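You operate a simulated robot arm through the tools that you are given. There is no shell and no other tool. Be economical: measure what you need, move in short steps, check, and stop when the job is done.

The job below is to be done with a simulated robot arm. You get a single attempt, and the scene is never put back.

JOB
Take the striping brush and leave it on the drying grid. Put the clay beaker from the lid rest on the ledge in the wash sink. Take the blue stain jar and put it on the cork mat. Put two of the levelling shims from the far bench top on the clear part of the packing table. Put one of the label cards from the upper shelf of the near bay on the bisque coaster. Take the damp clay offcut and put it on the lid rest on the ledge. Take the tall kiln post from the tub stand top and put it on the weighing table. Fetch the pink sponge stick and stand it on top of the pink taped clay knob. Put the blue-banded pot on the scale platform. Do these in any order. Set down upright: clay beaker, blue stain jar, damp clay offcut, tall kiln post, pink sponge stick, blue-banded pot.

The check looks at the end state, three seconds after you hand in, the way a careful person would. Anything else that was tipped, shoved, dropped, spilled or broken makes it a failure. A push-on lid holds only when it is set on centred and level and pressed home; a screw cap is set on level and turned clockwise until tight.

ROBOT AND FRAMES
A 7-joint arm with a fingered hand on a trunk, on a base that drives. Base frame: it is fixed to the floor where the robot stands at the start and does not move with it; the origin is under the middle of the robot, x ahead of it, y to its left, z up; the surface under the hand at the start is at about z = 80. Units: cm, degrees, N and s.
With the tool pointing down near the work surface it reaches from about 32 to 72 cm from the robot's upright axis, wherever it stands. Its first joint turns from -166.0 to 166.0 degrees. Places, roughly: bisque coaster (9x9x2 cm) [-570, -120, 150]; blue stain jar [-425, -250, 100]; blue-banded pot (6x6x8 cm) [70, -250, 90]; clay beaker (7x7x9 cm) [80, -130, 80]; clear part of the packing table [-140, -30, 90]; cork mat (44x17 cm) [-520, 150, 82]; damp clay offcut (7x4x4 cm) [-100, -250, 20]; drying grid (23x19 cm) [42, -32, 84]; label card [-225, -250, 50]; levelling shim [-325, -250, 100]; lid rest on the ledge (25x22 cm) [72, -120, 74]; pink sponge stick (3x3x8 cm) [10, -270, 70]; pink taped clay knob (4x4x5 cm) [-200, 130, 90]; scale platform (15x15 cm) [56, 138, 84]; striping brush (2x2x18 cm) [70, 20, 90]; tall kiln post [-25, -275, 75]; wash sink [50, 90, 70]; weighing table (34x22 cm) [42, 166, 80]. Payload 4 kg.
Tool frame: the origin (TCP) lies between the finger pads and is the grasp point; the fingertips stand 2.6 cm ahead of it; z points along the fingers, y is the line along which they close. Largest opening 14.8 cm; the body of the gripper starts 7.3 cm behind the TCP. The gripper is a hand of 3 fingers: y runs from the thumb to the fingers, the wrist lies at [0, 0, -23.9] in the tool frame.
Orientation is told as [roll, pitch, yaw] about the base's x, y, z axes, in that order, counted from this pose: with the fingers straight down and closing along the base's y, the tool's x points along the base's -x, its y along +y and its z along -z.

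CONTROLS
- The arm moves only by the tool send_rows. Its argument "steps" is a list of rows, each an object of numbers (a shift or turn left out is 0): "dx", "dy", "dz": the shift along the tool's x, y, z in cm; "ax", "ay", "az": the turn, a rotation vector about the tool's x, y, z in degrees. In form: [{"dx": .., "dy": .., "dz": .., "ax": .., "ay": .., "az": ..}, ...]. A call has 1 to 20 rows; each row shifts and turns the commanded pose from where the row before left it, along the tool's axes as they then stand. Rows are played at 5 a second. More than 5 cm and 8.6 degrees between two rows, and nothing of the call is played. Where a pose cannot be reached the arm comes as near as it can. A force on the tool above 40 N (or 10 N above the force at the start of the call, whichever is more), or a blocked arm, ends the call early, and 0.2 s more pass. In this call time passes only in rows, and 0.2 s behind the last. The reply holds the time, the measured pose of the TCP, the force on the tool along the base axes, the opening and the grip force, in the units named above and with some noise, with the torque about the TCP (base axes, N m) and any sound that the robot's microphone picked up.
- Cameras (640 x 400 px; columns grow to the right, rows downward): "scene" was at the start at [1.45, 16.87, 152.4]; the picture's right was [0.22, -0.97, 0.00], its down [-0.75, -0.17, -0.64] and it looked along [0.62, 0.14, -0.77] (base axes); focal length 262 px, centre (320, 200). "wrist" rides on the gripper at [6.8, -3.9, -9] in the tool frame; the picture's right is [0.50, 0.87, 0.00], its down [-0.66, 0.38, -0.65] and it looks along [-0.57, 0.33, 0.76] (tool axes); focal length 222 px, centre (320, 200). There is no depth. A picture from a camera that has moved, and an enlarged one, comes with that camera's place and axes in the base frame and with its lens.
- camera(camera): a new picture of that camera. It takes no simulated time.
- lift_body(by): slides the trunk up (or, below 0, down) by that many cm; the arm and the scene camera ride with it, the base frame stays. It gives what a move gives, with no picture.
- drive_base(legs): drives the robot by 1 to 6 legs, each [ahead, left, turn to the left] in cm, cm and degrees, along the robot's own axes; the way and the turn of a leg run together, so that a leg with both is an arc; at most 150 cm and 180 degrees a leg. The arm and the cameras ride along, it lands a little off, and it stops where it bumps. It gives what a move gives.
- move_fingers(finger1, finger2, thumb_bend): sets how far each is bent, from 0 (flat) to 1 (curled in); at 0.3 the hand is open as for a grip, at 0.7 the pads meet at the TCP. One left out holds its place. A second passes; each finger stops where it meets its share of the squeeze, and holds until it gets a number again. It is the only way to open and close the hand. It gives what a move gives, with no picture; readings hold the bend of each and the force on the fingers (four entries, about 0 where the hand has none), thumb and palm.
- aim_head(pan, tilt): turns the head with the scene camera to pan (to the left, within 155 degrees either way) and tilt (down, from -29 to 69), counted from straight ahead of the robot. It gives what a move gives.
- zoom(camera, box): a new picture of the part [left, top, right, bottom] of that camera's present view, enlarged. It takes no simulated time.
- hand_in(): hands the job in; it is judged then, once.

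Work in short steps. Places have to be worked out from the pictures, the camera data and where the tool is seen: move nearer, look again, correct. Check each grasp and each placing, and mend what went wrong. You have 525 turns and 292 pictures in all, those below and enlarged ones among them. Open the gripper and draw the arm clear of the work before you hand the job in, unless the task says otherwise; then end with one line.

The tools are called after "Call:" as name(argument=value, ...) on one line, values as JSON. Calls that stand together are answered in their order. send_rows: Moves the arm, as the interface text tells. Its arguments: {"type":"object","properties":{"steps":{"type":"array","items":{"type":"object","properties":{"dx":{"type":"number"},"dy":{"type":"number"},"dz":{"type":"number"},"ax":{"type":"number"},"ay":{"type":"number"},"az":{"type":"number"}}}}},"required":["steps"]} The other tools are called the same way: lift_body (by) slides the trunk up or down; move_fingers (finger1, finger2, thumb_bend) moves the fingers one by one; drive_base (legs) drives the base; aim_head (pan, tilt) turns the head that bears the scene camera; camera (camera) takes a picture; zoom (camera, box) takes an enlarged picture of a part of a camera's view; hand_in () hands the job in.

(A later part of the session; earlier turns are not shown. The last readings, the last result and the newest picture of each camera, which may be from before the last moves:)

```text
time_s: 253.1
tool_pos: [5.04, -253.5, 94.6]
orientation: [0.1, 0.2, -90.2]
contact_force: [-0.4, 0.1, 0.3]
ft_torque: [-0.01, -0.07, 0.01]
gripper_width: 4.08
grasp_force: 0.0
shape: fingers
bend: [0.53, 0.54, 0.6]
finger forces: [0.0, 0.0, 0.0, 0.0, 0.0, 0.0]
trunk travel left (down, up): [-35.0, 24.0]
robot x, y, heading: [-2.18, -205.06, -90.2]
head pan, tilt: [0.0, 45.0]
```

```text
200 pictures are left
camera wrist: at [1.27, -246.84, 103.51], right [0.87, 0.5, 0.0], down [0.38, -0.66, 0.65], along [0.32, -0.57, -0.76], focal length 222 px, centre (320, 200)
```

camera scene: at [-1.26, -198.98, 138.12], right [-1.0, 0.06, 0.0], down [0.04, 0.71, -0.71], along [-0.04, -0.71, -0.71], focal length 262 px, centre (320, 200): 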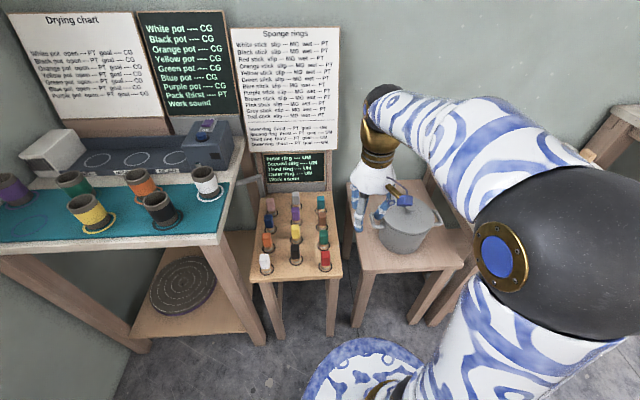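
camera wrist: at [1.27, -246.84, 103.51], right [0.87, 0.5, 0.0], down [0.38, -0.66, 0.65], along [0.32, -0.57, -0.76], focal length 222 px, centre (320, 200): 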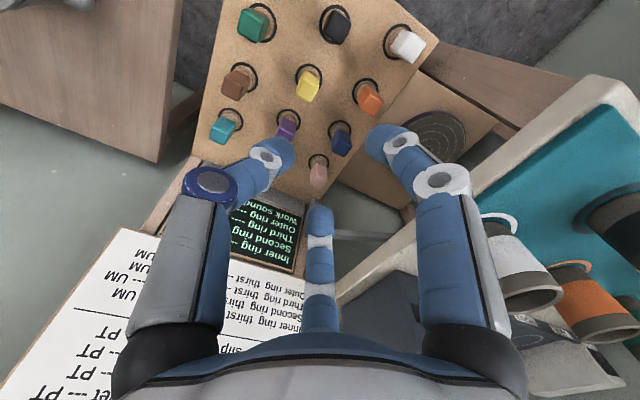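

Combining views, the pink tip is at about (14.7, -271, 64.5) on a stand at z≈57. I drive 7 cm closer and move above it.

Call:
drive_base(legs=[[7, 0, 0]])

Call:
move_fingers(finger1=0.46, finger2=0.46, thumb_bend=0.46)

Call:
send_rows(steps=[{"dy": 3.2, "dx": -3}, {"dy": 3.2, "dx": -3}, {"dy": 3.1, "dx": -3}, {"dz": 4}, {"dz": 4}, {"dz": 4}])

Call:
camera(camera="wrist")

```text
time_s: 254.1
tool_pos: [5.04, -260.44, 94.47]
orientation: [0.0, 0.1, -90.2]
contact_force: [-0.4, -0.6, -0.9]
ft_torque: [-0.01, 0.0, -0.01]
gripper_width: 4.11
grasp_force: 0.0
shape: fingers
bend: [0.53, 0.54, 0.6]
finger forces: [0.0, 0.0, 0.0, 0.0, 0.1, 0.0]
trunk travel left (down, up): [-35.0, 24.0]
robot x, y, heading: [-2.93, -211.42, -90.1]
head pan, tilt: [0.0, 45.0]
```

```text
time_s: 255.1
tool_pos: [5.04, -260.37, 94.47]
orientation: [0.0, 0.1, -90.2]
contact_force: [-0.4, 0.3, -0.1]
ft_torque: [0.0, 0.0, -0.02]
gripper_width: 7.47
grasp_force: 0.1
shape: fingers
bend: [0.46, 0.46, 0.46]
finger forces: [0.0, 0.1, 0.1, 0.0, 0.1, 0.0]
trunk travel left (down, up): [-35.0, 24.0]
robot x, y, heading: [-2.18, -211.85, -90.4]
head pan, tilt: [0.0, 45.0]
```

```text
time_s: 256.5
tool_pos: [14.4, -269.45, 82.5]
orientation: [0.0, -0.1, -90.3]
contact_force: [0.3, -0.3, 0.0]
ft_torque: [-0.01, 0.02, -0.02]
gripper_width: 7.5
grasp_force: 0.1
shape: fingers
bend: [0.46, 0.46, 0.46]
finger forces: [0.0, 0.0, 0.1, 0.1, 0.0, 0.0]
trunk travel left (down, up): [-35.0, 24.0]
robot x, y, heading: [-2.27, -211.32, -90.2]
head pan, tilt: [0.0, 45.0]
```

```text
199 pictures are left
camera wrist: at [10.68, -262.7, 91.54], right [0.87, 0.5, 0.0], down [0.38, -0.66, 0.65], along [0.33, -0.57, -0.76], focal length 222 px, centre (320, 200)
```

wrist: 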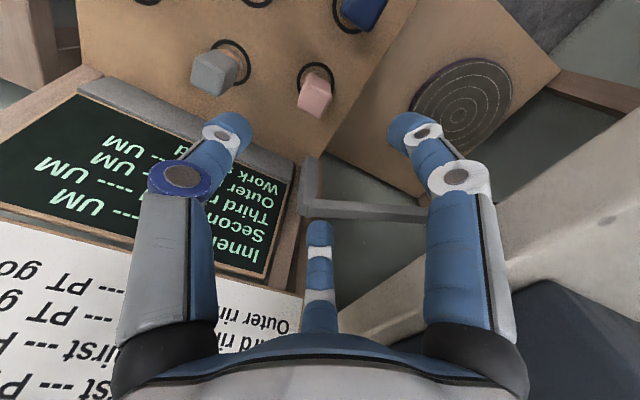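

Well aligned (tip at ~(14.1, -269.9)). Lower to 68, check, then grasp.

Call:
send_rows(steps=[{"dx": -0.3, "dy": -0.3, "dz": 3}, {"dz": 4}, {"dz": 4}, {"dz": 3.5}])

Call:
camera(camera="wrist")

```text
time_s: 257.5
tool_pos: [14.26, -269.72, 67.85]
orientation: [0.0, 0.1, -90.2]
contact_force: [-0.8, 0.2, 1.0]
ft_torque: [-0.01, -0.02, -0.01]
gripper_width: 7.49
grasp_force: 0.1
shape: fingers
bend: [0.46, 0.46, 0.46]
finger forces: [0.0, 0.1, 0.1, 0.0, 0.0, 0.0]
trunk travel left (down, up): [-35.0, 24.0]
robot x, y, heading: [-2.6, -211.5, -90.1]
head pan, tilt: [0.0, 45.0]
```

```text
198 pictures are left
camera wrist: at [10.57, -263.15, 76.9], right [0.87, 0.5, 0.0], down [0.38, -0.66, 0.65], along [0.33, -0.57, -0.76], focal length 222 px, centre (320, 200)
```

wrist: 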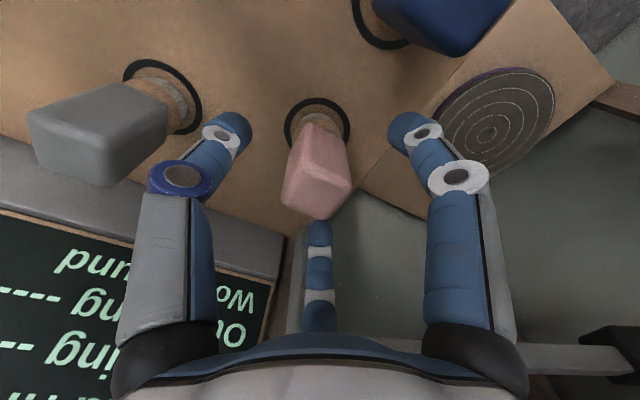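

Tip seems at z≈67, centred. Lower 4.8 and close gently.

Call:
send_rows(steps=[{"dz": 2.4}, {"dz": 2.4}])

Call:
move_fingers(finger1=0.6, finger2=0.6, thumb_bend=0.6)

Call:
camera(camera="wrist")

```text
time_s: 258.1
tool_pos: [14.32, -270.12, 65.39]
orientation: [0.2, -0.4, -90.4]
contact_force: [-1.8, 2.4, 22.6]
ft_torque: [0.72, 0.14, 0.0]
gripper_width: 7.61
grasp_force: 10.9
shape: fingers
bend: [0.45, 0.46, 0.46]
finger forces: [13.3, 0.1, 0.1, 0.0, 8.7, 0.0]
trunk travel left (down, up): [-35.0, 24.0]
robot x, y, heading: [-2.45, -211.84, -90.1]
head pan, tilt: [0.0, 45.0]
stopped in row 2: the force on the tool passed its limit at 60 N (the readings are from after the stop); the commanded pose is now the measured one
```

```text
time_s: 259.0
tool_pos: [14.67, -269.99, 65.29]
orientation: [0.4, -0.7, -90.3]
contact_force: [1.9, 6.7, 24.7]
ft_torque: [1.28, -0.71, 0.06]
gripper_width: 4.75
grasp_force: 12.8
shape: fingers
bend: [0.48, 0.6, 0.6]
finger forces: [25.0, 0.1, 0.1, 0.1, 0.0, 0.0]
trunk travel left (down, up): [-35.0, 24.0]
robot x, y, heading: [-2.3, -211.38, -90.4]
head pan, tilt: [0.0, 45.0]
stopped: the force on the tool passed its limit at 40 N (the readings are from after the stop); the commanded pose is now the measured one
```

```text
197 pictures are left
camera wrist: at [10.78, -263.22, 74.26], right [0.87, 0.5, 0.0], down [0.37, -0.65, 0.66], along [0.33, -0.58, -0.75], focal length 222 px, centre (320, 200)
```

wrist: 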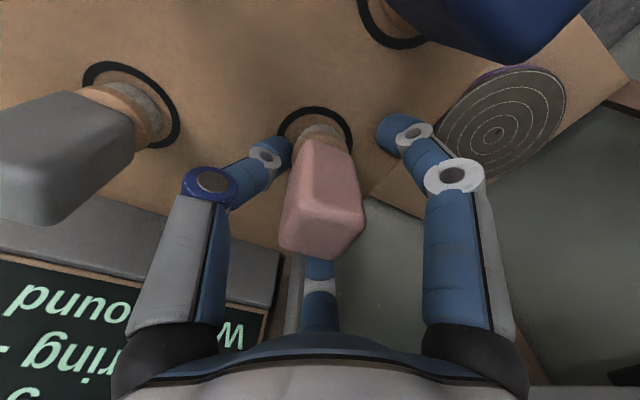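

The fingertips touched the stand (top z≈62.5). Raise 1 cm, reopen, and reclose.

Call:
send_rows(steps=[{"dz": -0.6}, {"dz": -0.8}])

Call:
move_fingers(finger1=0.46, finger2=0.46, thumb_bend=0.46)

Call:
camera(camera="wrist")

```text
time_s: 259.6
tool_pos: [14.4, -270.15, 66.42]
orientation: [0.1, -0.4, -90.3]
contact_force: [-0.4, -0.2, 0.0]
ft_torque: [-0.02, 0.02, 0.01]
gripper_width: 3.35
grasp_force: 0.1
shape: fingers
bend: [0.58, 0.6, 0.6]
finger forces: [0.1, 0.0, 0.1, 0.1, 0.1, 0.0]
trunk travel left (down, up): [-35.0, 24.0]
robot x, y, heading: [-2.16, -211.31, -90.1]
head pan, tilt: [0.0, 45.0]
```

```text
time_s: 260.6
tool_pos: [14.39, -270.03, 66.44]
orientation: [0.1, -0.4, -90.3]
contact_force: [-0.2, -0.6, 0.1]
ft_torque: [0.02, -0.01, 0.01]
gripper_width: 7.48
grasp_force: 0.0
shape: fingers
bend: [0.46, 0.46, 0.46]
finger forces: [0.0, 0.0, 0.0, 0.1, 0.0, 0.1]
trunk travel left (down, up): [-35.0, 24.0]
robot x, y, heading: [-2.05, -211.38, -90.3]
head pan, tilt: [0.0, 45.0]
```

```text
196 pictures are left
camera wrist: at [10.62, -263.35, 75.39], right [0.87, 0.5, 0.0], down [0.37, -0.65, 0.66], along [0.33, -0.57, -0.75], focal length 222 px, centre (320, 200)
```

wrist: 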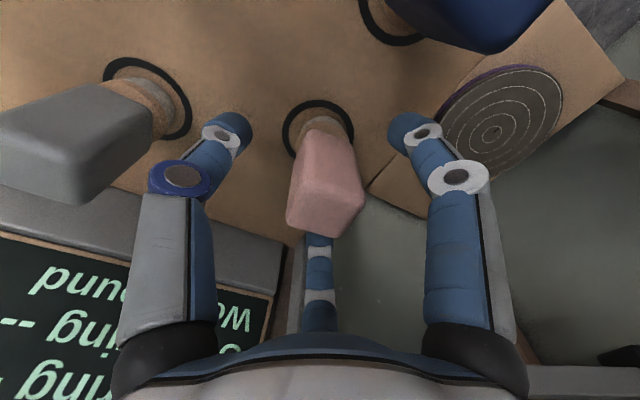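

The stick axis is at (13.4, -268), z 62.8–70; shift 2 cm back and 1 cm right, then close.

Call:
send_rows(steps=[{"dx": 1, "dy": -0.5, "ay": 0.4}, {"dx": 1, "dy": -0.5}])

Call:
move_fingers(finger1=0.58, finger2=0.58, thumb_bend=0.58)

Call:
camera(camera="wrist")

```text
time_s: 261.2
tool_pos: [13.47, -268.0, 66.61]
orientation: [0.2, 0.0, -90.3]
contact_force: [-0.4, 0.0, 0.6]
ft_torque: [0.01, 0.01, 0.01]
gripper_width: 7.48
grasp_force: 0.0
shape: fingers
bend: [0.46, 0.46, 0.46]
finger forces: [0.0, 0.0, 0.0, 0.0, 0.1, 0.0]
trunk travel left (down, up): [-35.0, 24.0]
robot x, y, heading: [-2.12, -211.23, -90.2]
head pan, tilt: [0.0, 45.0]
```

```text
time_s: 262.2
tool_pos: [13.46, -267.99, 66.6]
orientation: [0.1, 0.0, -90.3]
contact_force: [1.1, 0.1, 0.2]
ft_torque: [-0.01, 0.05, 0.0]
gripper_width: 3.99
grasp_force: 0.1
shape: fingers
bend: [0.57, 0.57, 0.57]
finger forces: [0.0, 0.1, 0.0, 0.0, 0.0, 0.0]
trunk travel left (down, up): [-35.0, 24.0]
robot x, y, heading: [-2.29, -211.32, -90.0]
head pan, tilt: [0.0, 45.0]
```

```text
195 pictures are left
camera wrist: at [9.69, -261.33, 75.51], right [0.87, 0.5, 0.0], down [0.37, -0.66, 0.66], along [0.33, -0.57, -0.76], focal length 222 px, centre (320, 200)
```

wrist: 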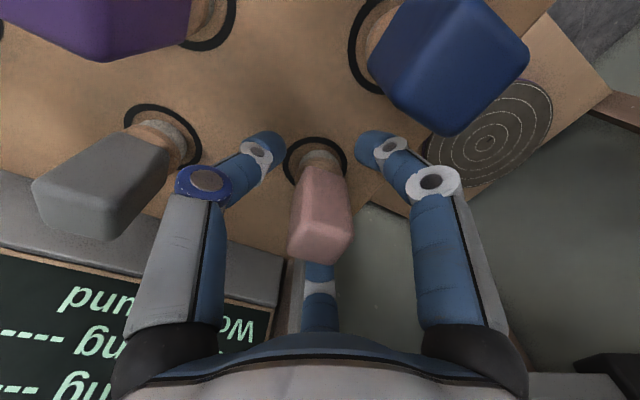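

Centred. Close onto the stick.

Call:
move_fingers(finger1=0.68, finger2=0.68, thumb_bend=0.68)

Call:
camera(camera="wrist")

```text
time_s: 263.2
tool_pos: [13.47, -268.05, 66.58]
orientation: [0.3, 0.0, -90.3]
contact_force: [-0.4, 0.5, -0.3]
ft_torque: [0.02, -0.04, -0.02]
gripper_width: 2.01
grasp_force: 7.5
shape: fingers
bend: [0.62, 0.61, 0.65]
finger forces: [4.3, 5.7, 0.1, 0.0, 4.9, 0.0]
trunk travel left (down, up): [-35.0, 24.0]
robot x, y, heading: [-2.76, -210.96, -90.2]
head pan, tilt: [0.0, 45.0]
```

```text
194 pictures are left
camera wrist: at [9.69, -261.34, 75.51], right [0.87, 0.5, 0.0], down [0.37, -0.66, 0.66], along [0.33, -0.57, -0.76], focal length 222 px, centre (320, 200)
```

wrist: 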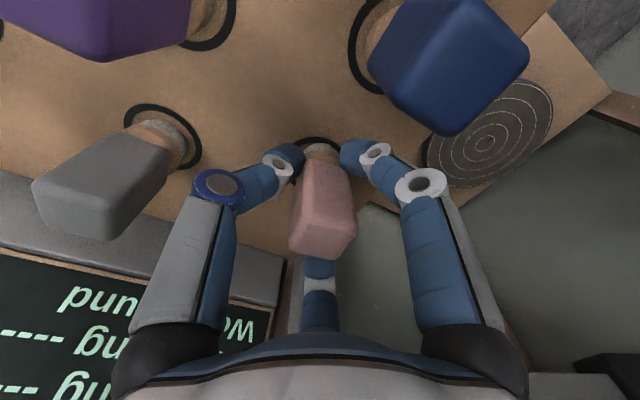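

Gripped. Tighten slightly and lift.

Call:
move_fingers(finger1=0.72, finger2=0.71, thumb_bend=0.74)

Call:
send_rows(steps=[{"dz": -1.5}, {"dz": -3}, {"dz": -4}, {"dz": -4}])

Call:
camera(camera="wrist")

```text
time_s: 264.2
tool_pos: [13.5, -268.1, 66.57]
orientation: [0.2, 0.0, -90.2]
contact_force: [0.8, 0.1, 0.7]
ft_torque: [-0.03, 0.0, 0.01]
gripper_width: 1.28
grasp_force: 12.6
shape: fingers
bend: [0.63, 0.6, 0.69]
finger forces: [7.1, 9.0, 0.1, 0.0, 9.5, 0.1]
trunk travel left (down, up): [-35.0, 24.0]
robot x, y, heading: [-2.62, -211.51, -89.9]
head pan, tilt: [0.0, 45.0]
```

```text
time_s: 265.2
tool_pos: [13.51, -268.15, 78.94]
orientation: [0.1, 0.0, -90.4]
contact_force: [-0.1, -0.3, -0.5]
ft_torque: [0.04, 0.02, -0.01]
gripper_width: 1.27
grasp_force: 12.3
shape: fingers
bend: [0.63, 0.6, 0.69]
finger forces: [7.1, 8.9, 0.1, 0.1, 9.0, 0.0]
trunk travel left (down, up): [-35.0, 24.0]
robot x, y, heading: [-2.43, -211.3, -90.3]
head pan, tilt: [0.0, 45.0]
```

```text
193 pictures are left
camera wrist: at [9.68, -261.45, 87.97], right [0.87, 0.49, 0.0], down [0.37, -0.66, 0.66], along [0.33, -0.57, -0.76], focal length 222 px, centre (320, 200)
```

wrist: 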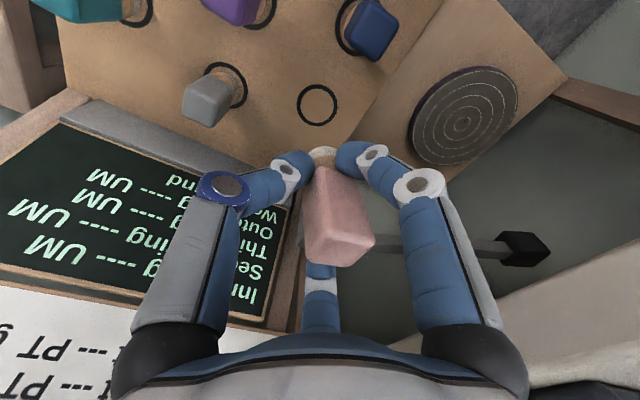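

The stick is out. Raise trunk, retract, turn around and drive to the slab bench near (-190, 65).

Call:
lift_body(by=15)

Call:
send_rows(steps=[{"dz": -4, "dx": 2}, {"dz": -4, "dx": 2}, {"dz": -4, "dx": 3, "dy": -1}, {"dx": 4, "dy": -2}, {"dx": 4, "dy": -2}, {"dy": -3}, {"dy": -3}])

Call:
drive_base(legs=[[-20, 0, 0], [0, 0, 90], [0, 0, 90], [130, 0, 0], [125, 0, 0], [0, 90, 0]])

Call:
aim_head(pan=45, tilt=25)

Call:
camera(camera="scene")

Call:
camera(camera="wrist")

```text
time_s: 267.0
tool_pos: [13.53, -268.13, 94.03]
orientation: [0.2, 0.0, -90.3]
contact_force: [0.3, 0.6, -0.5]
ft_torque: [0.0, -0.02, 0.0]
gripper_width: 1.25
grasp_force: 12.4
shape: fingers
bend: [0.63, 0.6, 0.69]
finger forces: [6.9, 8.9, 0.0, 0.0, 9.0, 0.0]
trunk travel left (down, up): [-50.0, 9.0]
robot x, y, heading: [-2.13, -211.29, -90.0]
head pan, tilt: [0.0, 45.0]
```

```text
refused: row 3 steps farther than a row can; nothing moved
```

```text
time_s: 285.8
tool_pos: [0.09, 66.16, 94.07]
orientation: [0.2, -0.1, 78.6]
contact_force: [-0.1, 0.3, -0.9]
ft_torque: [0.01, -0.09, -0.01]
gripper_width: 1.19
grasp_force: 11.6
shape: fingers
bend: [0.63, 0.6, 0.68]
finger forces: [6.1, 8.3, 0.0, 0.0, 8.9, 0.0]
trunk travel left (down, up): [-50.0, 9.0]
robot x, y, heading: [4.92, 7.47, 78.6]
head pan, tilt: [0.0, 45.0]
stopped in leg 5: the robot was blocked; the commanded pose is now the measured one
```

```text
time_s: 286.9
tool_pos: [0.44, 66.2, 93.93]
orientation: [0.2, 0.0, 78.5]
contact_force: [-0.7, 0.3, -1.6]
ft_torque: [-0.03, 0.02, -0.03]
gripper_width: 1.21
grasp_force: 11.7
shape: fingers
bend: [0.63, 0.6, 0.68]
finger forces: [6.3, 8.4, 0.0, 0.0, 8.9, 0.0]
trunk travel left (down, up): [-50.0, 9.0]
robot x, y, heading: [4.8, 7.42, 79.0]
head pan, tilt: [45.0, 25.0]
```

```text
192 pictures are left
camera scene: at [-16.29, 12.3, 156.17], right [0.83, 0.55, 0.0], down [0.23, -0.35, -0.91], along [-0.5, 0.75, -0.42], focal length 262 px, centre (320, 200)
```

scene: 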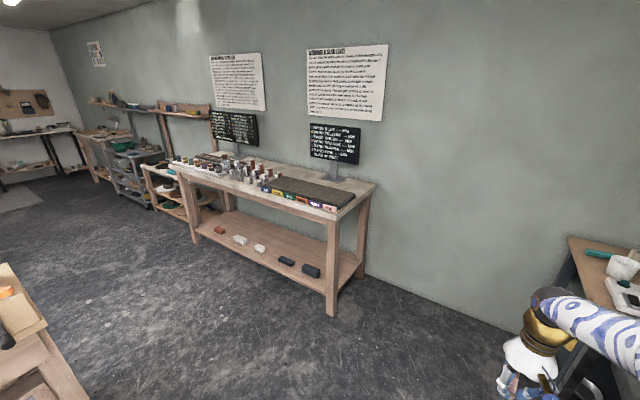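

```text
191 pictures are left
camera wrist: at [2.98, 58.64, 102.93], right [-0.95, -0.32, 0.0], down [-0.24, 0.72, 0.66], along [-0.21, 0.62, -0.76], focal length 222 px, centre (320, 200)
```

wrist: 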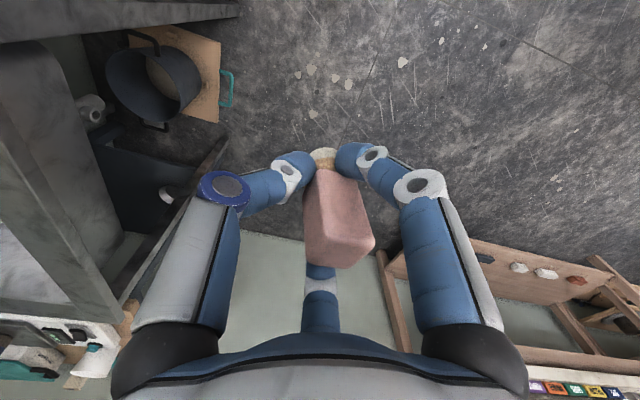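

One row was refused and the base grazed the workbench edge. I first retract and raise the arm properly.

Call:
send_rows(steps=[{"dz": -4, "dx": 2}, {"dz": -4, "dx": 2}, {"dz": -4, "dx": 2}, {"dx": 4, "dy": 1}, {"dx": 4, "dy": 1}, {"dx": 3}])

Call:
drive_base(legs=[[0, 25, 0], [0, 0, 11]])

Call:
aim_head(pan=-90, tilt=35)

Call:
camera(camera="scene")

```text
time_s: 288.3
tool_pos: [-4.78, 49.95, 106.09]
orientation: [0.2, -0.1, 78.3]
contact_force: [-0.4, -0.2, -1.2]
ft_torque: [0.0, -0.02, -0.02]
gripper_width: 1.18
grasp_force: 11.5
shape: fingers
bend: [0.63, 0.6, 0.68]
finger forces: [6.2, 8.1, 0.0, 0.1, 8.4, 0.0]
trunk travel left (down, up): [-50.0, 9.0]
robot x, y, heading: [4.86, 7.19, 78.8]
head pan, tilt: [45.0, 25.0]
```

```text
time_s: 290.9
tool_pos: [-37.59, 52.18, 105.94]
orientation: [0.2, -0.1, 89.6]
contact_force: [-0.7, 0.0, -1.1]
ft_torque: [0.01, -0.01, -0.02]
gripper_width: 1.16
grasp_force: 11.4
shape: fingers
bend: [0.63, 0.6, 0.68]
finger forces: [6.0, 7.9, 0.1, 0.0, 8.3, 0.0]
trunk travel left (down, up): [-50.0, 9.0]
robot x, y, heading: [-19.85, 12.17, 89.6]
head pan, tilt: [45.0, 25.0]
```

```text
time_s: 293.0
tool_pos: [-37.57, 52.1, 106.05]
orientation: [0.2, -0.1, 89.6]
contact_force: [0.8, -0.2, -1.0]
ft_torque: [0.02, -0.02, 0.01]
gripper_width: 1.18
grasp_force: 11.4
shape: fingers
bend: [0.63, 0.6, 0.68]
finger forces: [6.1, 8.0, 0.0, 0.1, 8.4, 0.0]
trunk travel left (down, up): [-50.0, 9.0]
robot x, y, heading: [-19.94, 12.44, 89.7]
head pan, tilt: [-90.0, 35.0]
```

```text
190 pictures are left
camera scene: at [-26.28, 6.47, 154.6], right [0.0, -1.0, 0.0], down [-0.57, 0.0, -0.82], along [0.82, 0.0, -0.57], focal length 262 px, centre (320, 200)
```

scene: 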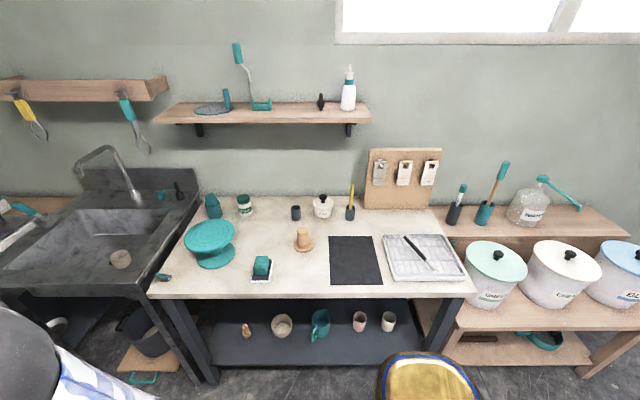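

Nothing on the bench was disturbed. Now drive on to the slab bench.

Call:
drive_base(legs=[[48, 0, 0], [0, 100, 0], [0, 72, 0]])

Call:
aim_head(pan=0, tilt=40)

Call:
camera(camera="scene")

Call:
camera(camera="wrist")

```text
time_s: 304.2
tool_pos: [-208.29, 103.61, 105.88]
orientation: [0.2, 0.0, 89.0]
contact_force: [-0.4, -0.3, -0.5]
ft_torque: [-0.02, 0.0, -0.01]
gripper_width: 1.17
grasp_force: 11.4
shape: fingers
bend: [0.63, 0.6, 0.68]
finger forces: [6.1, 7.9, 0.0, 0.1, 8.4, 0.1]
trunk travel left (down, up): [-50.0, 9.0]
robot x, y, heading: [-190.87, 63.84, 88.9]
head pan, tilt: [-90.0, 35.0]
```

```text
time_s: 305.9
tool_pos: [-208.15, 103.71, 105.89]
orientation: [0.2, 0.0, 88.9]
contact_force: [0.3, 0.5, -1.3]
ft_torque: [-0.02, -0.04, -0.01]
gripper_width: 1.16
grasp_force: 11.3
shape: fingers
bend: [0.63, 0.6, 0.68]
finger forces: [6.1, 8.1, 0.1, 0.1, 8.4, 0.1]
trunk travel left (down, up): [-50.0, 9.0]
robot x, y, heading: [-191.12, 64.07, 89.4]
head pan, tilt: [0.0, 40.0]
```

```text
189 pictures are left
camera scene: at [-206.1, 66.43, 153.84], right [1.0, -0.01, 0.0], down [-0.01, -0.64, -0.77], along [0.01, 0.77, -0.64], focal length 262 px, centre (320, 200)
```

scene: 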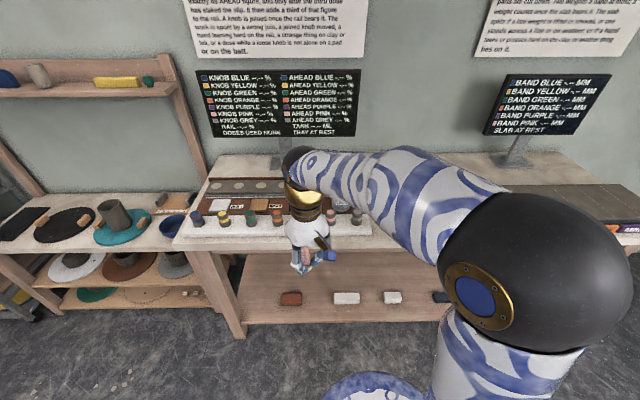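

```text
188 pictures are left
camera wrist: at [-204.3, 96.7, 114.92], right [-0.88, -0.48, 0.0], down [-0.36, 0.66, 0.66], along [-0.32, 0.57, -0.76], focal length 222 px, centre (320, 200)
```

wrist: 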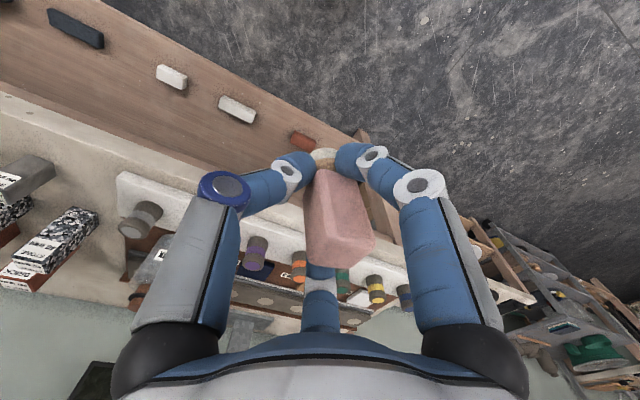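

The rail of taped knobs is in view. Zoom on it and on the sign.

Call:
zoom(camera="scene", box=[170, 160, 400, 260])

Call:
aim_head(pan=0, tilt=15)

Call:
zoom(camera="scene", box=[150, 60, 420, 290])

```text
2.78 times, centred on (285, 210) of scene
camera zoom: at [-206.1, 66.43, 153.84], right [1.0, -0.01, 0.0], down [-0.01, -0.64, -0.77], along [0.01, 0.77, -0.64], focal length 730 px, centre (417, 172)
```

zoom: 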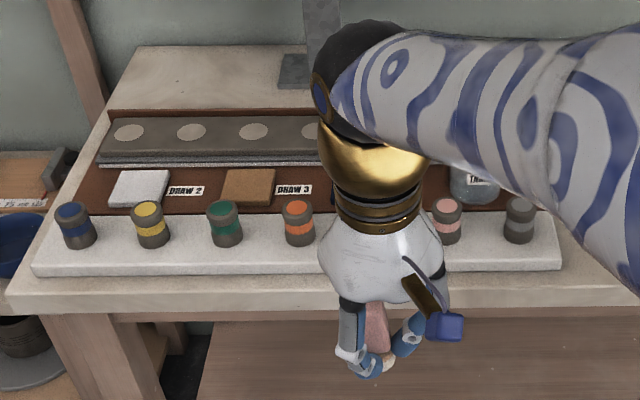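

```text
time_s: 306.7
tool_pos: [-208.36, 103.61, 105.91]
orientation: [0.2, -0.1, 88.8]
contact_force: [0.5, 0.0, -0.9]
ft_torque: [0.05, -0.03, -0.01]
gripper_width: 1.19
grasp_force: 10.7
shape: fingers
bend: [0.63, 0.6, 0.68]
finger forces: [6.2, 8.1, 0.0, 0.1, 8.4, 0.1]
trunk travel left (down, up): [-50.0, 9.0]
robot x, y, heading: [-191.02, 63.84, 89.3]
head pan, tilt: [0.0, 15.0]
```

```text
1.74 times, centred on (285, 175) of scene
camera zoom: at [-206.09, 67.27, 157.79], right [1.0, -0.01, 0.0], down [0.0, -0.26, -0.97], along [0.01, 0.97, -0.26], focal length 456 px, centre (381, 244)
```

zoom: 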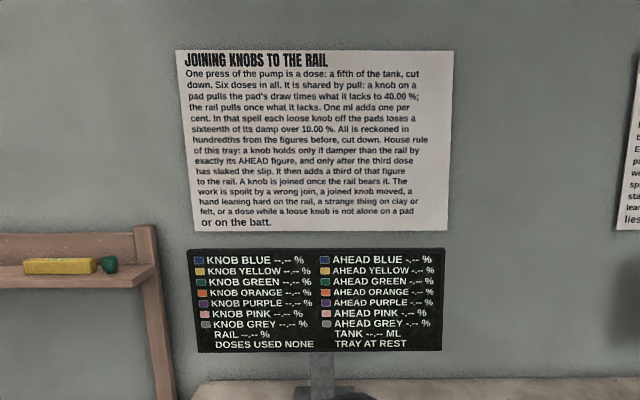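

The pink knob is at about (-201.5, 133). Move partway toward it and look with the wrist camera.

Call:
send_rows(steps=[{"dx": -4, "dy": -1.6}, {"dx": -4, "dy": -1.6}, {"dx": -4, "dy": -1.6}, {"dx": -4, "dy": -1.5}])

Call:
aim_head(pan=0, tilt=50)

Call:
camera(camera="wrist")

Call:
zoom(camera="scene", box=[200, 60, 460, 240])

```text
time_s: 307.7
tool_pos: [-201.74, 119.7, 105.88]
orientation: [0.3, 0.1, 89.1]
contact_force: [-0.5, -0.2, -0.1]
ft_torque: [-0.03, -0.03, 0.02]
gripper_width: 1.11
grasp_force: 11.2
shape: fingers
bend: [0.63, 0.6, 0.68]
finger forces: [6.0, 8.0, 0.0, 0.0, 8.3, 0.0]
trunk travel left (down, up): [-50.0, 9.0]
robot x, y, heading: [-191.14, 63.72, 89.2]
head pan, tilt: [0.0, 15.0]
```

```text
time_s: 308.8
tool_pos: [-201.79, 119.6, 105.79]
orientation: [0.2, 0.0, 89.1]
contact_force: [0.2, -0.2, 0.1]
ft_torque: [-0.01, -0.01, -0.04]
gripper_width: 1.15
grasp_force: 10.7
shape: fingers
bend: [0.63, 0.6, 0.68]
finger forces: [6.0, 7.9, 0.0, 0.1, 8.1, 0.0]
trunk travel left (down, up): [-50.0, 9.0]
robot x, y, heading: [-190.87, 63.73, 89.2]
head pan, tilt: [0.0, 50.0]
```

```text
185 pictures are left
camera wrist: at [-197.93, 112.69, 114.78], right [-0.88, -0.48, 0.0], down [-0.36, 0.66, 0.66], along [-0.32, 0.57, -0.76], focal length 222 px, centre (320, 200)
```

wrist: 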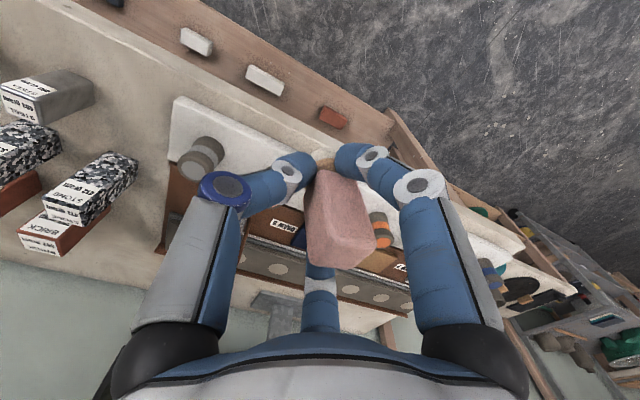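

```text
2.22 times, centred on (330, 150) of scene
camera zoom: at [-206.11, 65.64, 152.43], right [1.0, -0.01, 0.0], down [-0.01, -0.77, -0.64], along [0.01, 0.64, -0.77], focal length 583 px, centre (298, 311)
```

zoom: 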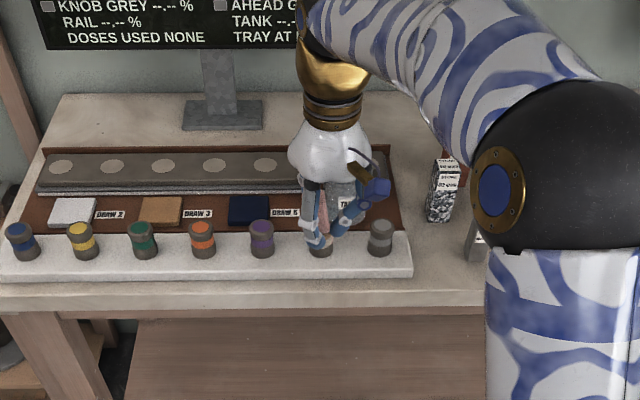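

Knobs are spaced ~8.9 cm; pink should be near (-201.6, 131). Move above with the stick bottom at ~97 and view.

Call:
send_rows(steps=[{"dx": -3.8}, {"dx": -3.8}, {"dx": -3.8, "dz": 1.5}])

Call:
camera(camera="wrist")

Call:
zoom(camera="scene", box=[240, 100, 400, 200])

```text
time_s: 309.6
tool_pos: [-201.63, 131.06, 104.4]
orientation: [0.1, 0.3, 89.0]
contact_force: [0.6, -0.2, -0.7]
ft_torque: [0.04, -0.02, -0.02]
gripper_width: 1.1
grasp_force: 11.4
shape: fingers
bend: [0.63, 0.6, 0.68]
finger forces: [5.9, 7.8, 0.0, 0.0, 7.8, 0.0]
trunk travel left (down, up): [-50.0, 9.0]
robot x, y, heading: [-190.7, 63.72, 89.2]
head pan, tilt: [0.0, 50.0]
```

```text
183 pictures are left
camera wrist: at [-197.65, 124.14, 113.35], right [-0.87, -0.48, 0.0], down [-0.37, 0.66, 0.65], along [-0.32, 0.57, -0.76], focal length 222 px, centre (320, 200)
```

wrist: 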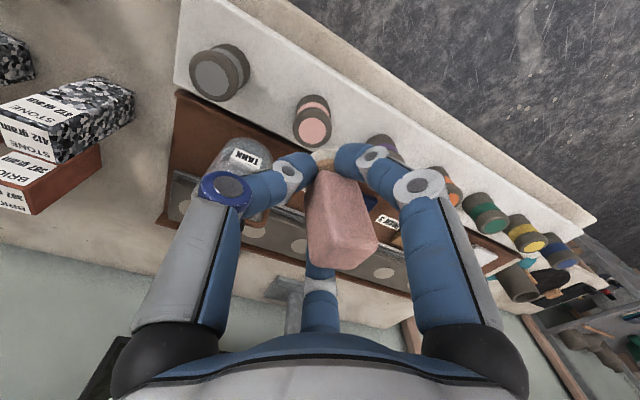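

```text
4.00 times, centred on (320, 150) of scene
camera zoom: at [-206.14, 65.73, 152.42], right [1.0, -0.01, 0.0], down [-0.01, -0.77, -0.64], along [0.01, 0.64, -0.77], focal length 1049 px, centre (320, 400)
```

zoom: 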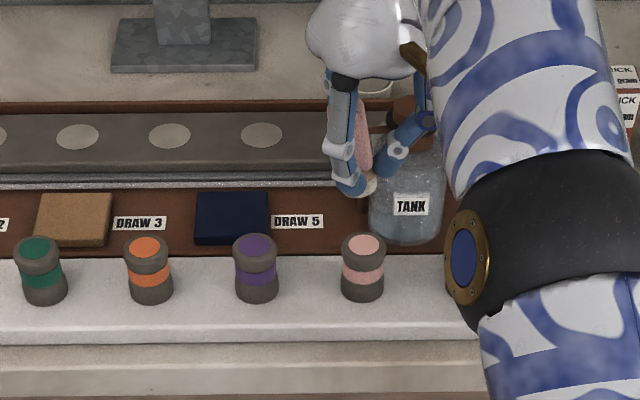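

Triangulated: knob top at (-201.35, 131.8, 92.9). I zoom on the held stick to measure its tilt and bottom offset.

Call:
zoom(camera="wrist", box=[270, 120, 400, 280])

```text
2.50 times, centred on (335, 200) of wrist
camera zoom: at [-197.65, 124.14, 113.35], right [-0.87, -0.48, 0.0], down [-0.37, 0.66, 0.65], along [-0.32, 0.57, -0.76], focal length 555 px, centre (282, 200)
```

zoom: 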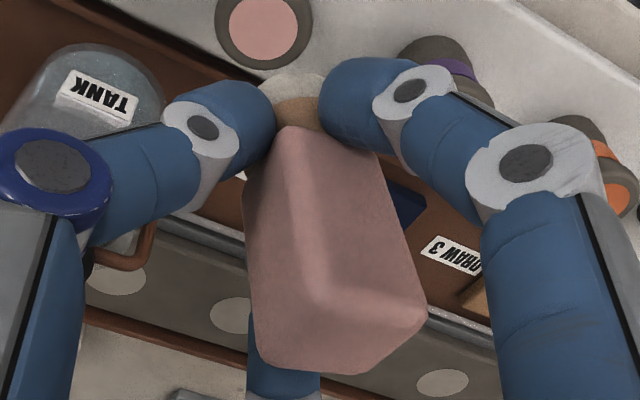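

Call:
zoom(camera="scene", box=[305, 105, 365, 175])

```text
5.71 times, centred on (335, 140) of scene
camera zoom: at [-206.14, 65.73, 152.42], right [1.0, -0.01, 0.0], down [-0.01, -0.77, -0.64], along [0.01, 0.64, -0.77], focal length 1499 px, centre (234, 543)
```

zoom: 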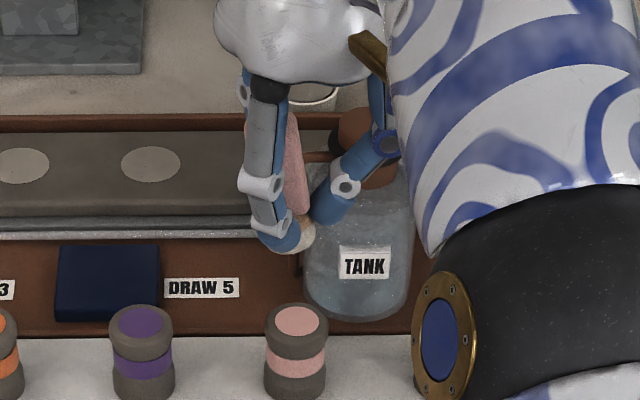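

The stick leans about 7° in the grip (top toward -x). I tilt the tool to compensate and re-check.

Call:
send_rows(steps=[{"ax": -3.5}, {"ax": -3.5}])

Call:
zoom(camera="scene", box=[305, 105, 365, 175])

Call:
zoom(camera="wrist", box=[250, 80, 410, 280])

```text
time_s: 310.1
tool_pos: [-201.53, 130.99, 104.49]
orientation: [7.2, 0.0, 89.0]
contact_force: [0.5, -0.4, -0.6]
ft_torque: [0.0, -0.02, 0.01]
gripper_width: 1.11
grasp_force: 11.0
shape: fingers
bend: [0.63, 0.6, 0.68]
finger forces: [5.8, 7.9, 0.1, 0.1, 7.8, 0.0]
trunk travel left (down, up): [-50.0, 9.0]
robot x, y, heading: [-190.79, 63.64, 89.1]
head pan, tilt: [0.0, 50.0]
```

```text
5.71 times, centred on (335, 140) of scene
camera zoom: at [-206.1, 65.65, 152.42], right [1.0, -0.01, 0.0], down [-0.01, -0.77, -0.64], along [0.01, 0.64, -0.77], focal length 1499 px, centre (234, 543)
```

zoom: 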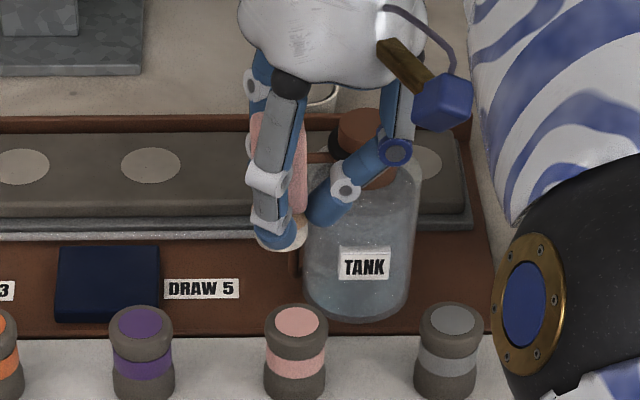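

```text
2.00 times, centred on (330, 180) of wrist
camera zoom: at [-196.52, 124.01, 112.92], right [-0.87, -0.48, 0.11], down [-0.28, 0.66, 0.7], along [-0.41, 0.57, -0.71], focal length 444 px, centre (300, 240)
```

zoom: 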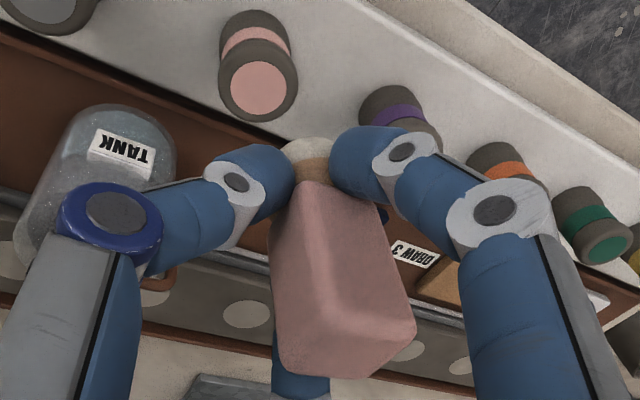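

Tilt is much reduced. I move the bottom over the knob (Δ≈+1.0, +1.1) and lower to just above it.

Call:
send_rows(steps=[{"dx": -1.1, "dy": -1.0, "dz": -0.1}, {"dy": -0.33, "dz": 2.7}, {"dy": -0.33, "dz": 2.7}])

Call:
zoom(camera="wrist", box=[250, 80, 410, 280])

Call:
zoom(camera="scene", box=[305, 115, 365, 185])

```text
time_s: 310.9
tool_pos: [-200.44, 132.03, 99.03]
orientation: [7.2, 0.0, 88.9]
contact_force: [-0.8, 0.6, -0.7]
ft_torque: [0.03, -0.02, 0.02]
gripper_width: 1.1
grasp_force: 10.5
shape: fingers
bend: [0.63, 0.6, 0.68]
finger forces: [5.8, 7.7, 0.0, 0.1, 7.8, 0.0]
trunk travel left (down, up): [-50.0, 9.0]
robot x, y, heading: [-191.24, 63.82, 89.0]
head pan, tilt: [0.0, 50.0]
```

```text
2.00 times, centred on (330, 180) of wrist
camera zoom: at [-195.36, 125.1, 107.44], right [-0.87, -0.48, 0.11], down [-0.28, 0.66, 0.7], along [-0.41, 0.57, -0.71], focal length 444 px, centre (300, 240)
```

zoom: 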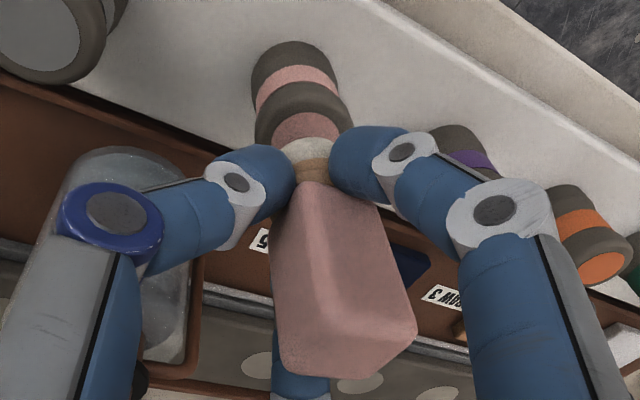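

```text
5.71 times, centred on (335, 150) of scene
camera zoom: at [-206.11, 65.63, 152.42], right [1.0, -0.01, 0.0], down [-0.01, -0.77, -0.64], along [0.01, 0.64, -0.77], focal length 1499 px, centre (234, 486)
```

zoom: 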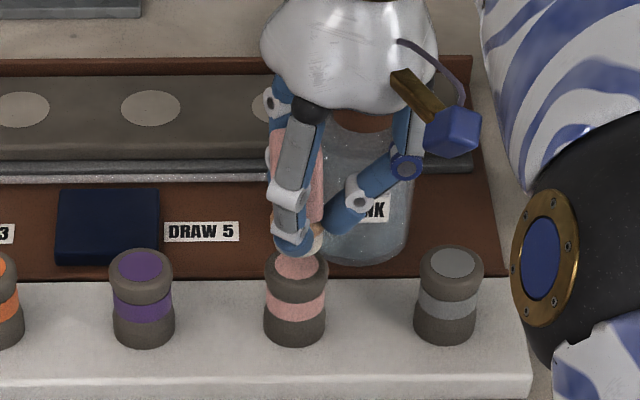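

Well aligned over the pink knob. Creep down gently.

Call:
send_rows(steps=[{"dy": -0.05, "dz": 0.6}, {"dy": -0.05, "dz": 0.4}, {"dy": -0.05, "dz": 0.4}])

Call:
zoom(camera="scene", box=[305, 115, 365, 185])

```text
time_s: 311.8
tool_pos: [-200.48, 132.03, 97.55]
orientation: [7.2, 0.0, 89.0]
contact_force: [0.3, -0.3, -0.6]
ft_torque: [0.02, -0.03, -0.02]
gripper_width: 1.07
grasp_force: 10.9
shape: fingers
bend: [0.63, 0.6, 0.68]
finger forces: [5.7, 7.7, 0.1, 0.0, 7.9, 0.0]
trunk travel left (down, up): [-50.0, 9.0]
robot x, y, heading: [-191.09, 63.7, 89.1]
head pan, tilt: [0.0, 50.0]
```

```text
5.71 times, centred on (335, 150) of scene
camera zoom: at [-206.11, 65.65, 152.42], right [1.0, -0.01, 0.0], down [-0.01, -0.77, -0.64], along [0.01, 0.64, -0.77], focal length 1499 px, centre (234, 486)
```

zoom: 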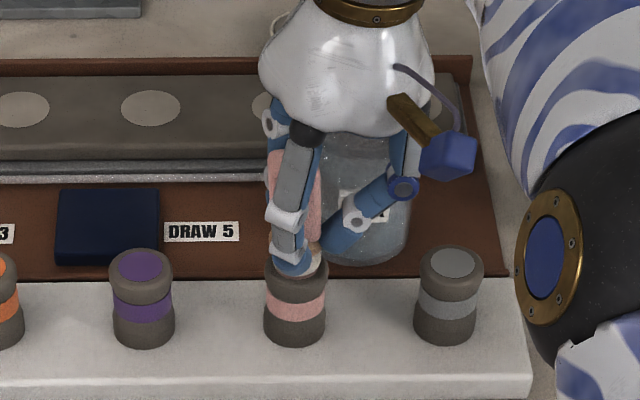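

Call:
send_rows(steps=[{"dy": -0.04, "dz": 0.3}, {"dy": -0.04, "dz": 0.3}, {"dy": -0.03, "dz": 0.2}])

```text
time_s: 312.6
tool_pos: [-200.25, 132.03, 97.04]
orientation: [7.2, -0.3, 88.9]
contact_force: [3.5, 1.5, 22.0]
ft_torque: [0.19, 0.15, -0.02]
gripper_width: 0.98
grasp_force: 18.0
shape: fingers
bend: [0.63, 0.6, 0.71]
finger forces: [9.3, 13.3, 0.0, 0.0, 12.7, 0.0]
trunk travel left (down, up): [-50.0, 9.0]
robot x, y, heading: [-191.12, 63.38, 89.1]
head pan, tilt: [0.0, 50.0]
```

Contact at 22 N. Ease up 0.3 and look before releasing.

Call:
send_rows(steps=[{"dy": 0.03, "dz": -0.3}])

Call:
zoom(camera="scene", box=[305, 115, 365, 185])

Call:
zoom(camera="wrist", box=[250, 80, 410, 280])

```text
time_s: 312.9
tool_pos: [-200.32, 131.9, 97.17]
orientation: [7.2, -0.1, 88.9]
contact_force: [3.9, 1.3, 14.1]
ft_torque: [0.16, 0.04, -0.05]
gripper_width: 0.97
grasp_force: 15.7
shape: fingers
bend: [0.63, 0.6, 0.71]
finger forces: [8.1, 12.1, 0.0, 0.0, 11.7, 0.1]
trunk travel left (down, up): [-50.0, 9.0]
robot x, y, heading: [-190.79, 63.86, 89.0]
head pan, tilt: [0.0, 50.0]
```

```text
5.71 times, centred on (335, 150) of scene
camera zoom: at [-206.03, 65.5, 152.42], right [1.0, -0.01, 0.0], down [-0.01, -0.77, -0.64], along [0.01, 0.64, -0.77], focal length 1499 px, centre (234, 486)
```

zoom: 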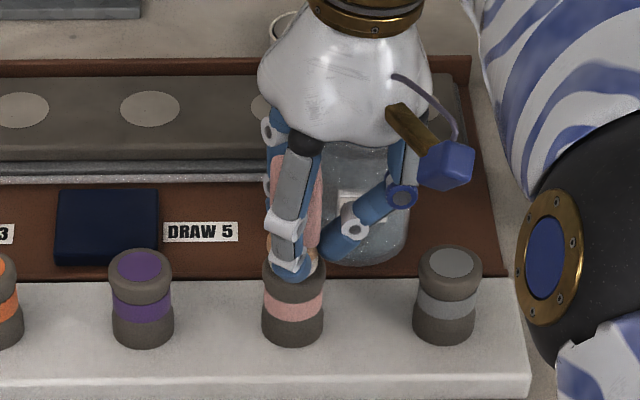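

```text
2.00 times, centred on (330, 180) of wrist
camera zoom: at [-195.41, 124.96, 105.53], right [-0.87, -0.48, 0.11], down [-0.28, 0.66, 0.7], along [-0.41, 0.57, -0.71], focal length 444 px, centre (300, 240)
```

zoom: 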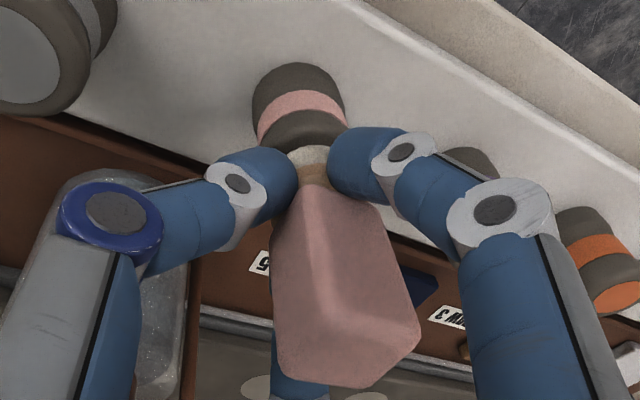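

Stick bottom sits on the knob top. Release gradually.

Call:
move_fingers(finger1=0.58, finger2=0.56, thumb_bend=0.62)

Call:
zoom(camera="scene", box=[305, 115, 365, 185])

Call:
zoom(camera="wrist", box=[250, 80, 410, 280])

```text
time_s: 313.9
tool_pos: [-200.5, 131.99, 97.03]
orientation: [7.2, 0.0, 88.8]
contact_force: [0.1, 0.4, -0.4]
ft_torque: [-0.02, 0.04, 0.02]
gripper_width: 3.08
grasp_force: 0.1
shape: fingers
bend: [0.57, 0.56, 0.62]
finger forces: [0.0, 0.1, 0.1, 0.0, 0.0, 0.0]
trunk travel left (down, up): [-50.0, 9.0]
robot x, y, heading: [-191.04, 63.74, 89.3]
head pan, tilt: [0.0, 50.0]
```

```text
5.71 times, centred on (335, 150) of scene
camera zoom: at [-206.1, 65.64, 152.42], right [1.0, -0.01, 0.0], down [-0.01, -0.77, -0.64], along [0.01, 0.64, -0.77], focal length 1499 px, centre (234, 486)
```

zoom: 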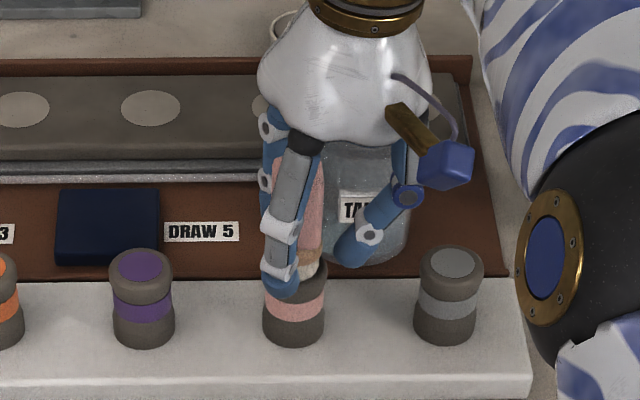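

```text
2.00 times, centred on (330, 180) of wrist
camera zoom: at [-195.48, 125.05, 105.5], right [-0.87, -0.48, 0.11], down [-0.28, 0.66, 0.7], along [-0.41, 0.57, -0.71], focal length 444 px, centre (300, 240)
```

zoom: 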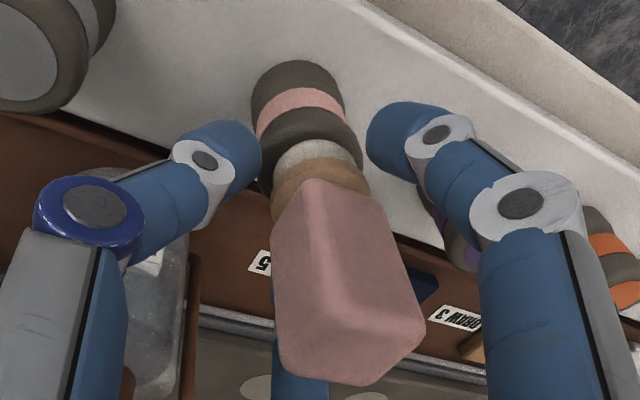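

It stands freely and centred on the knob. Open wider and rise vertically.

Call:
move_fingers(finger1=0.48, finger2=0.48, thumb_bend=0.5)

Call:
send_rows(steps=[{"dy": 0.18, "dz": -1.5}, {"dy": 0.24, "dz": -2}, {"dy": 0.36, "dz": -3}, {"dy": 0.48, "dz": -4}, {"dy": 0.48, "dz": -4}])

Call:
camera(camera="wrist")

```text
time_s: 314.9
tool_pos: [-200.43, 132.02, 97.13]
orientation: [7.1, 0.0, 88.9]
contact_force: [0.2, -0.1, -0.3]
ft_torque: [0.0, -0.02, 0.03]
gripper_width: 6.47
grasp_force: 0.1
shape: fingers
bend: [0.48, 0.48, 0.5]
finger forces: [0.0, 0.0, 0.0, 0.0, 0.0, 0.1]
trunk travel left (down, up): [-50.0, 9.0]
robot x, y, heading: [-191.01, 63.84, 89.5]
head pan, tilt: [0.0, 50.0]
```

```text
time_s: 316.1
tool_pos: [-199.52, 129.4, 111.42]
orientation: [7.2, -0.1, 88.8]
contact_force: [0.0, -0.2, -0.4]
ft_torque: [0.01, 0.02, 0.0]
gripper_width: 6.5
grasp_force: 0.2
shape: fingers
bend: [0.48, 0.48, 0.5]
finger forces: [0.0, 0.1, 0.0, 0.0, 0.0, 0.1]
out of reach, approached as far as the arm can: row 4, 5
trunk travel left (down, up): [-50.0, 9.0]
robot x, y, heading: [-191.01, 63.72, 89.2]
head pan, tilt: [0.0, 50.0]
```

```text
170 pictures are left
camera wrist: at [-194.56, 122.32, 119.8], right [-0.87, -0.48, 0.11], down [-0.28, 0.66, 0.7], along [-0.41, 0.58, -0.71], focal length 222 px, centre (320, 200)
```

wrist: 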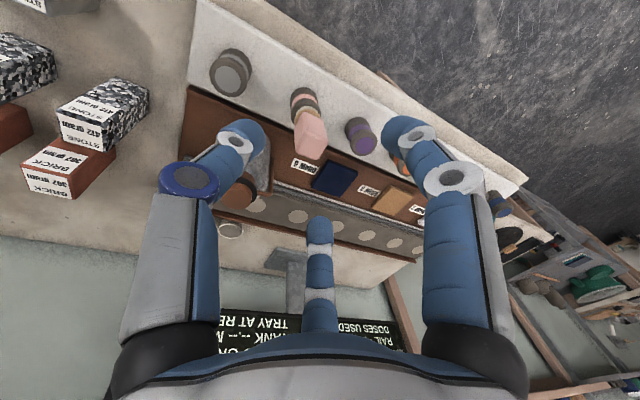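

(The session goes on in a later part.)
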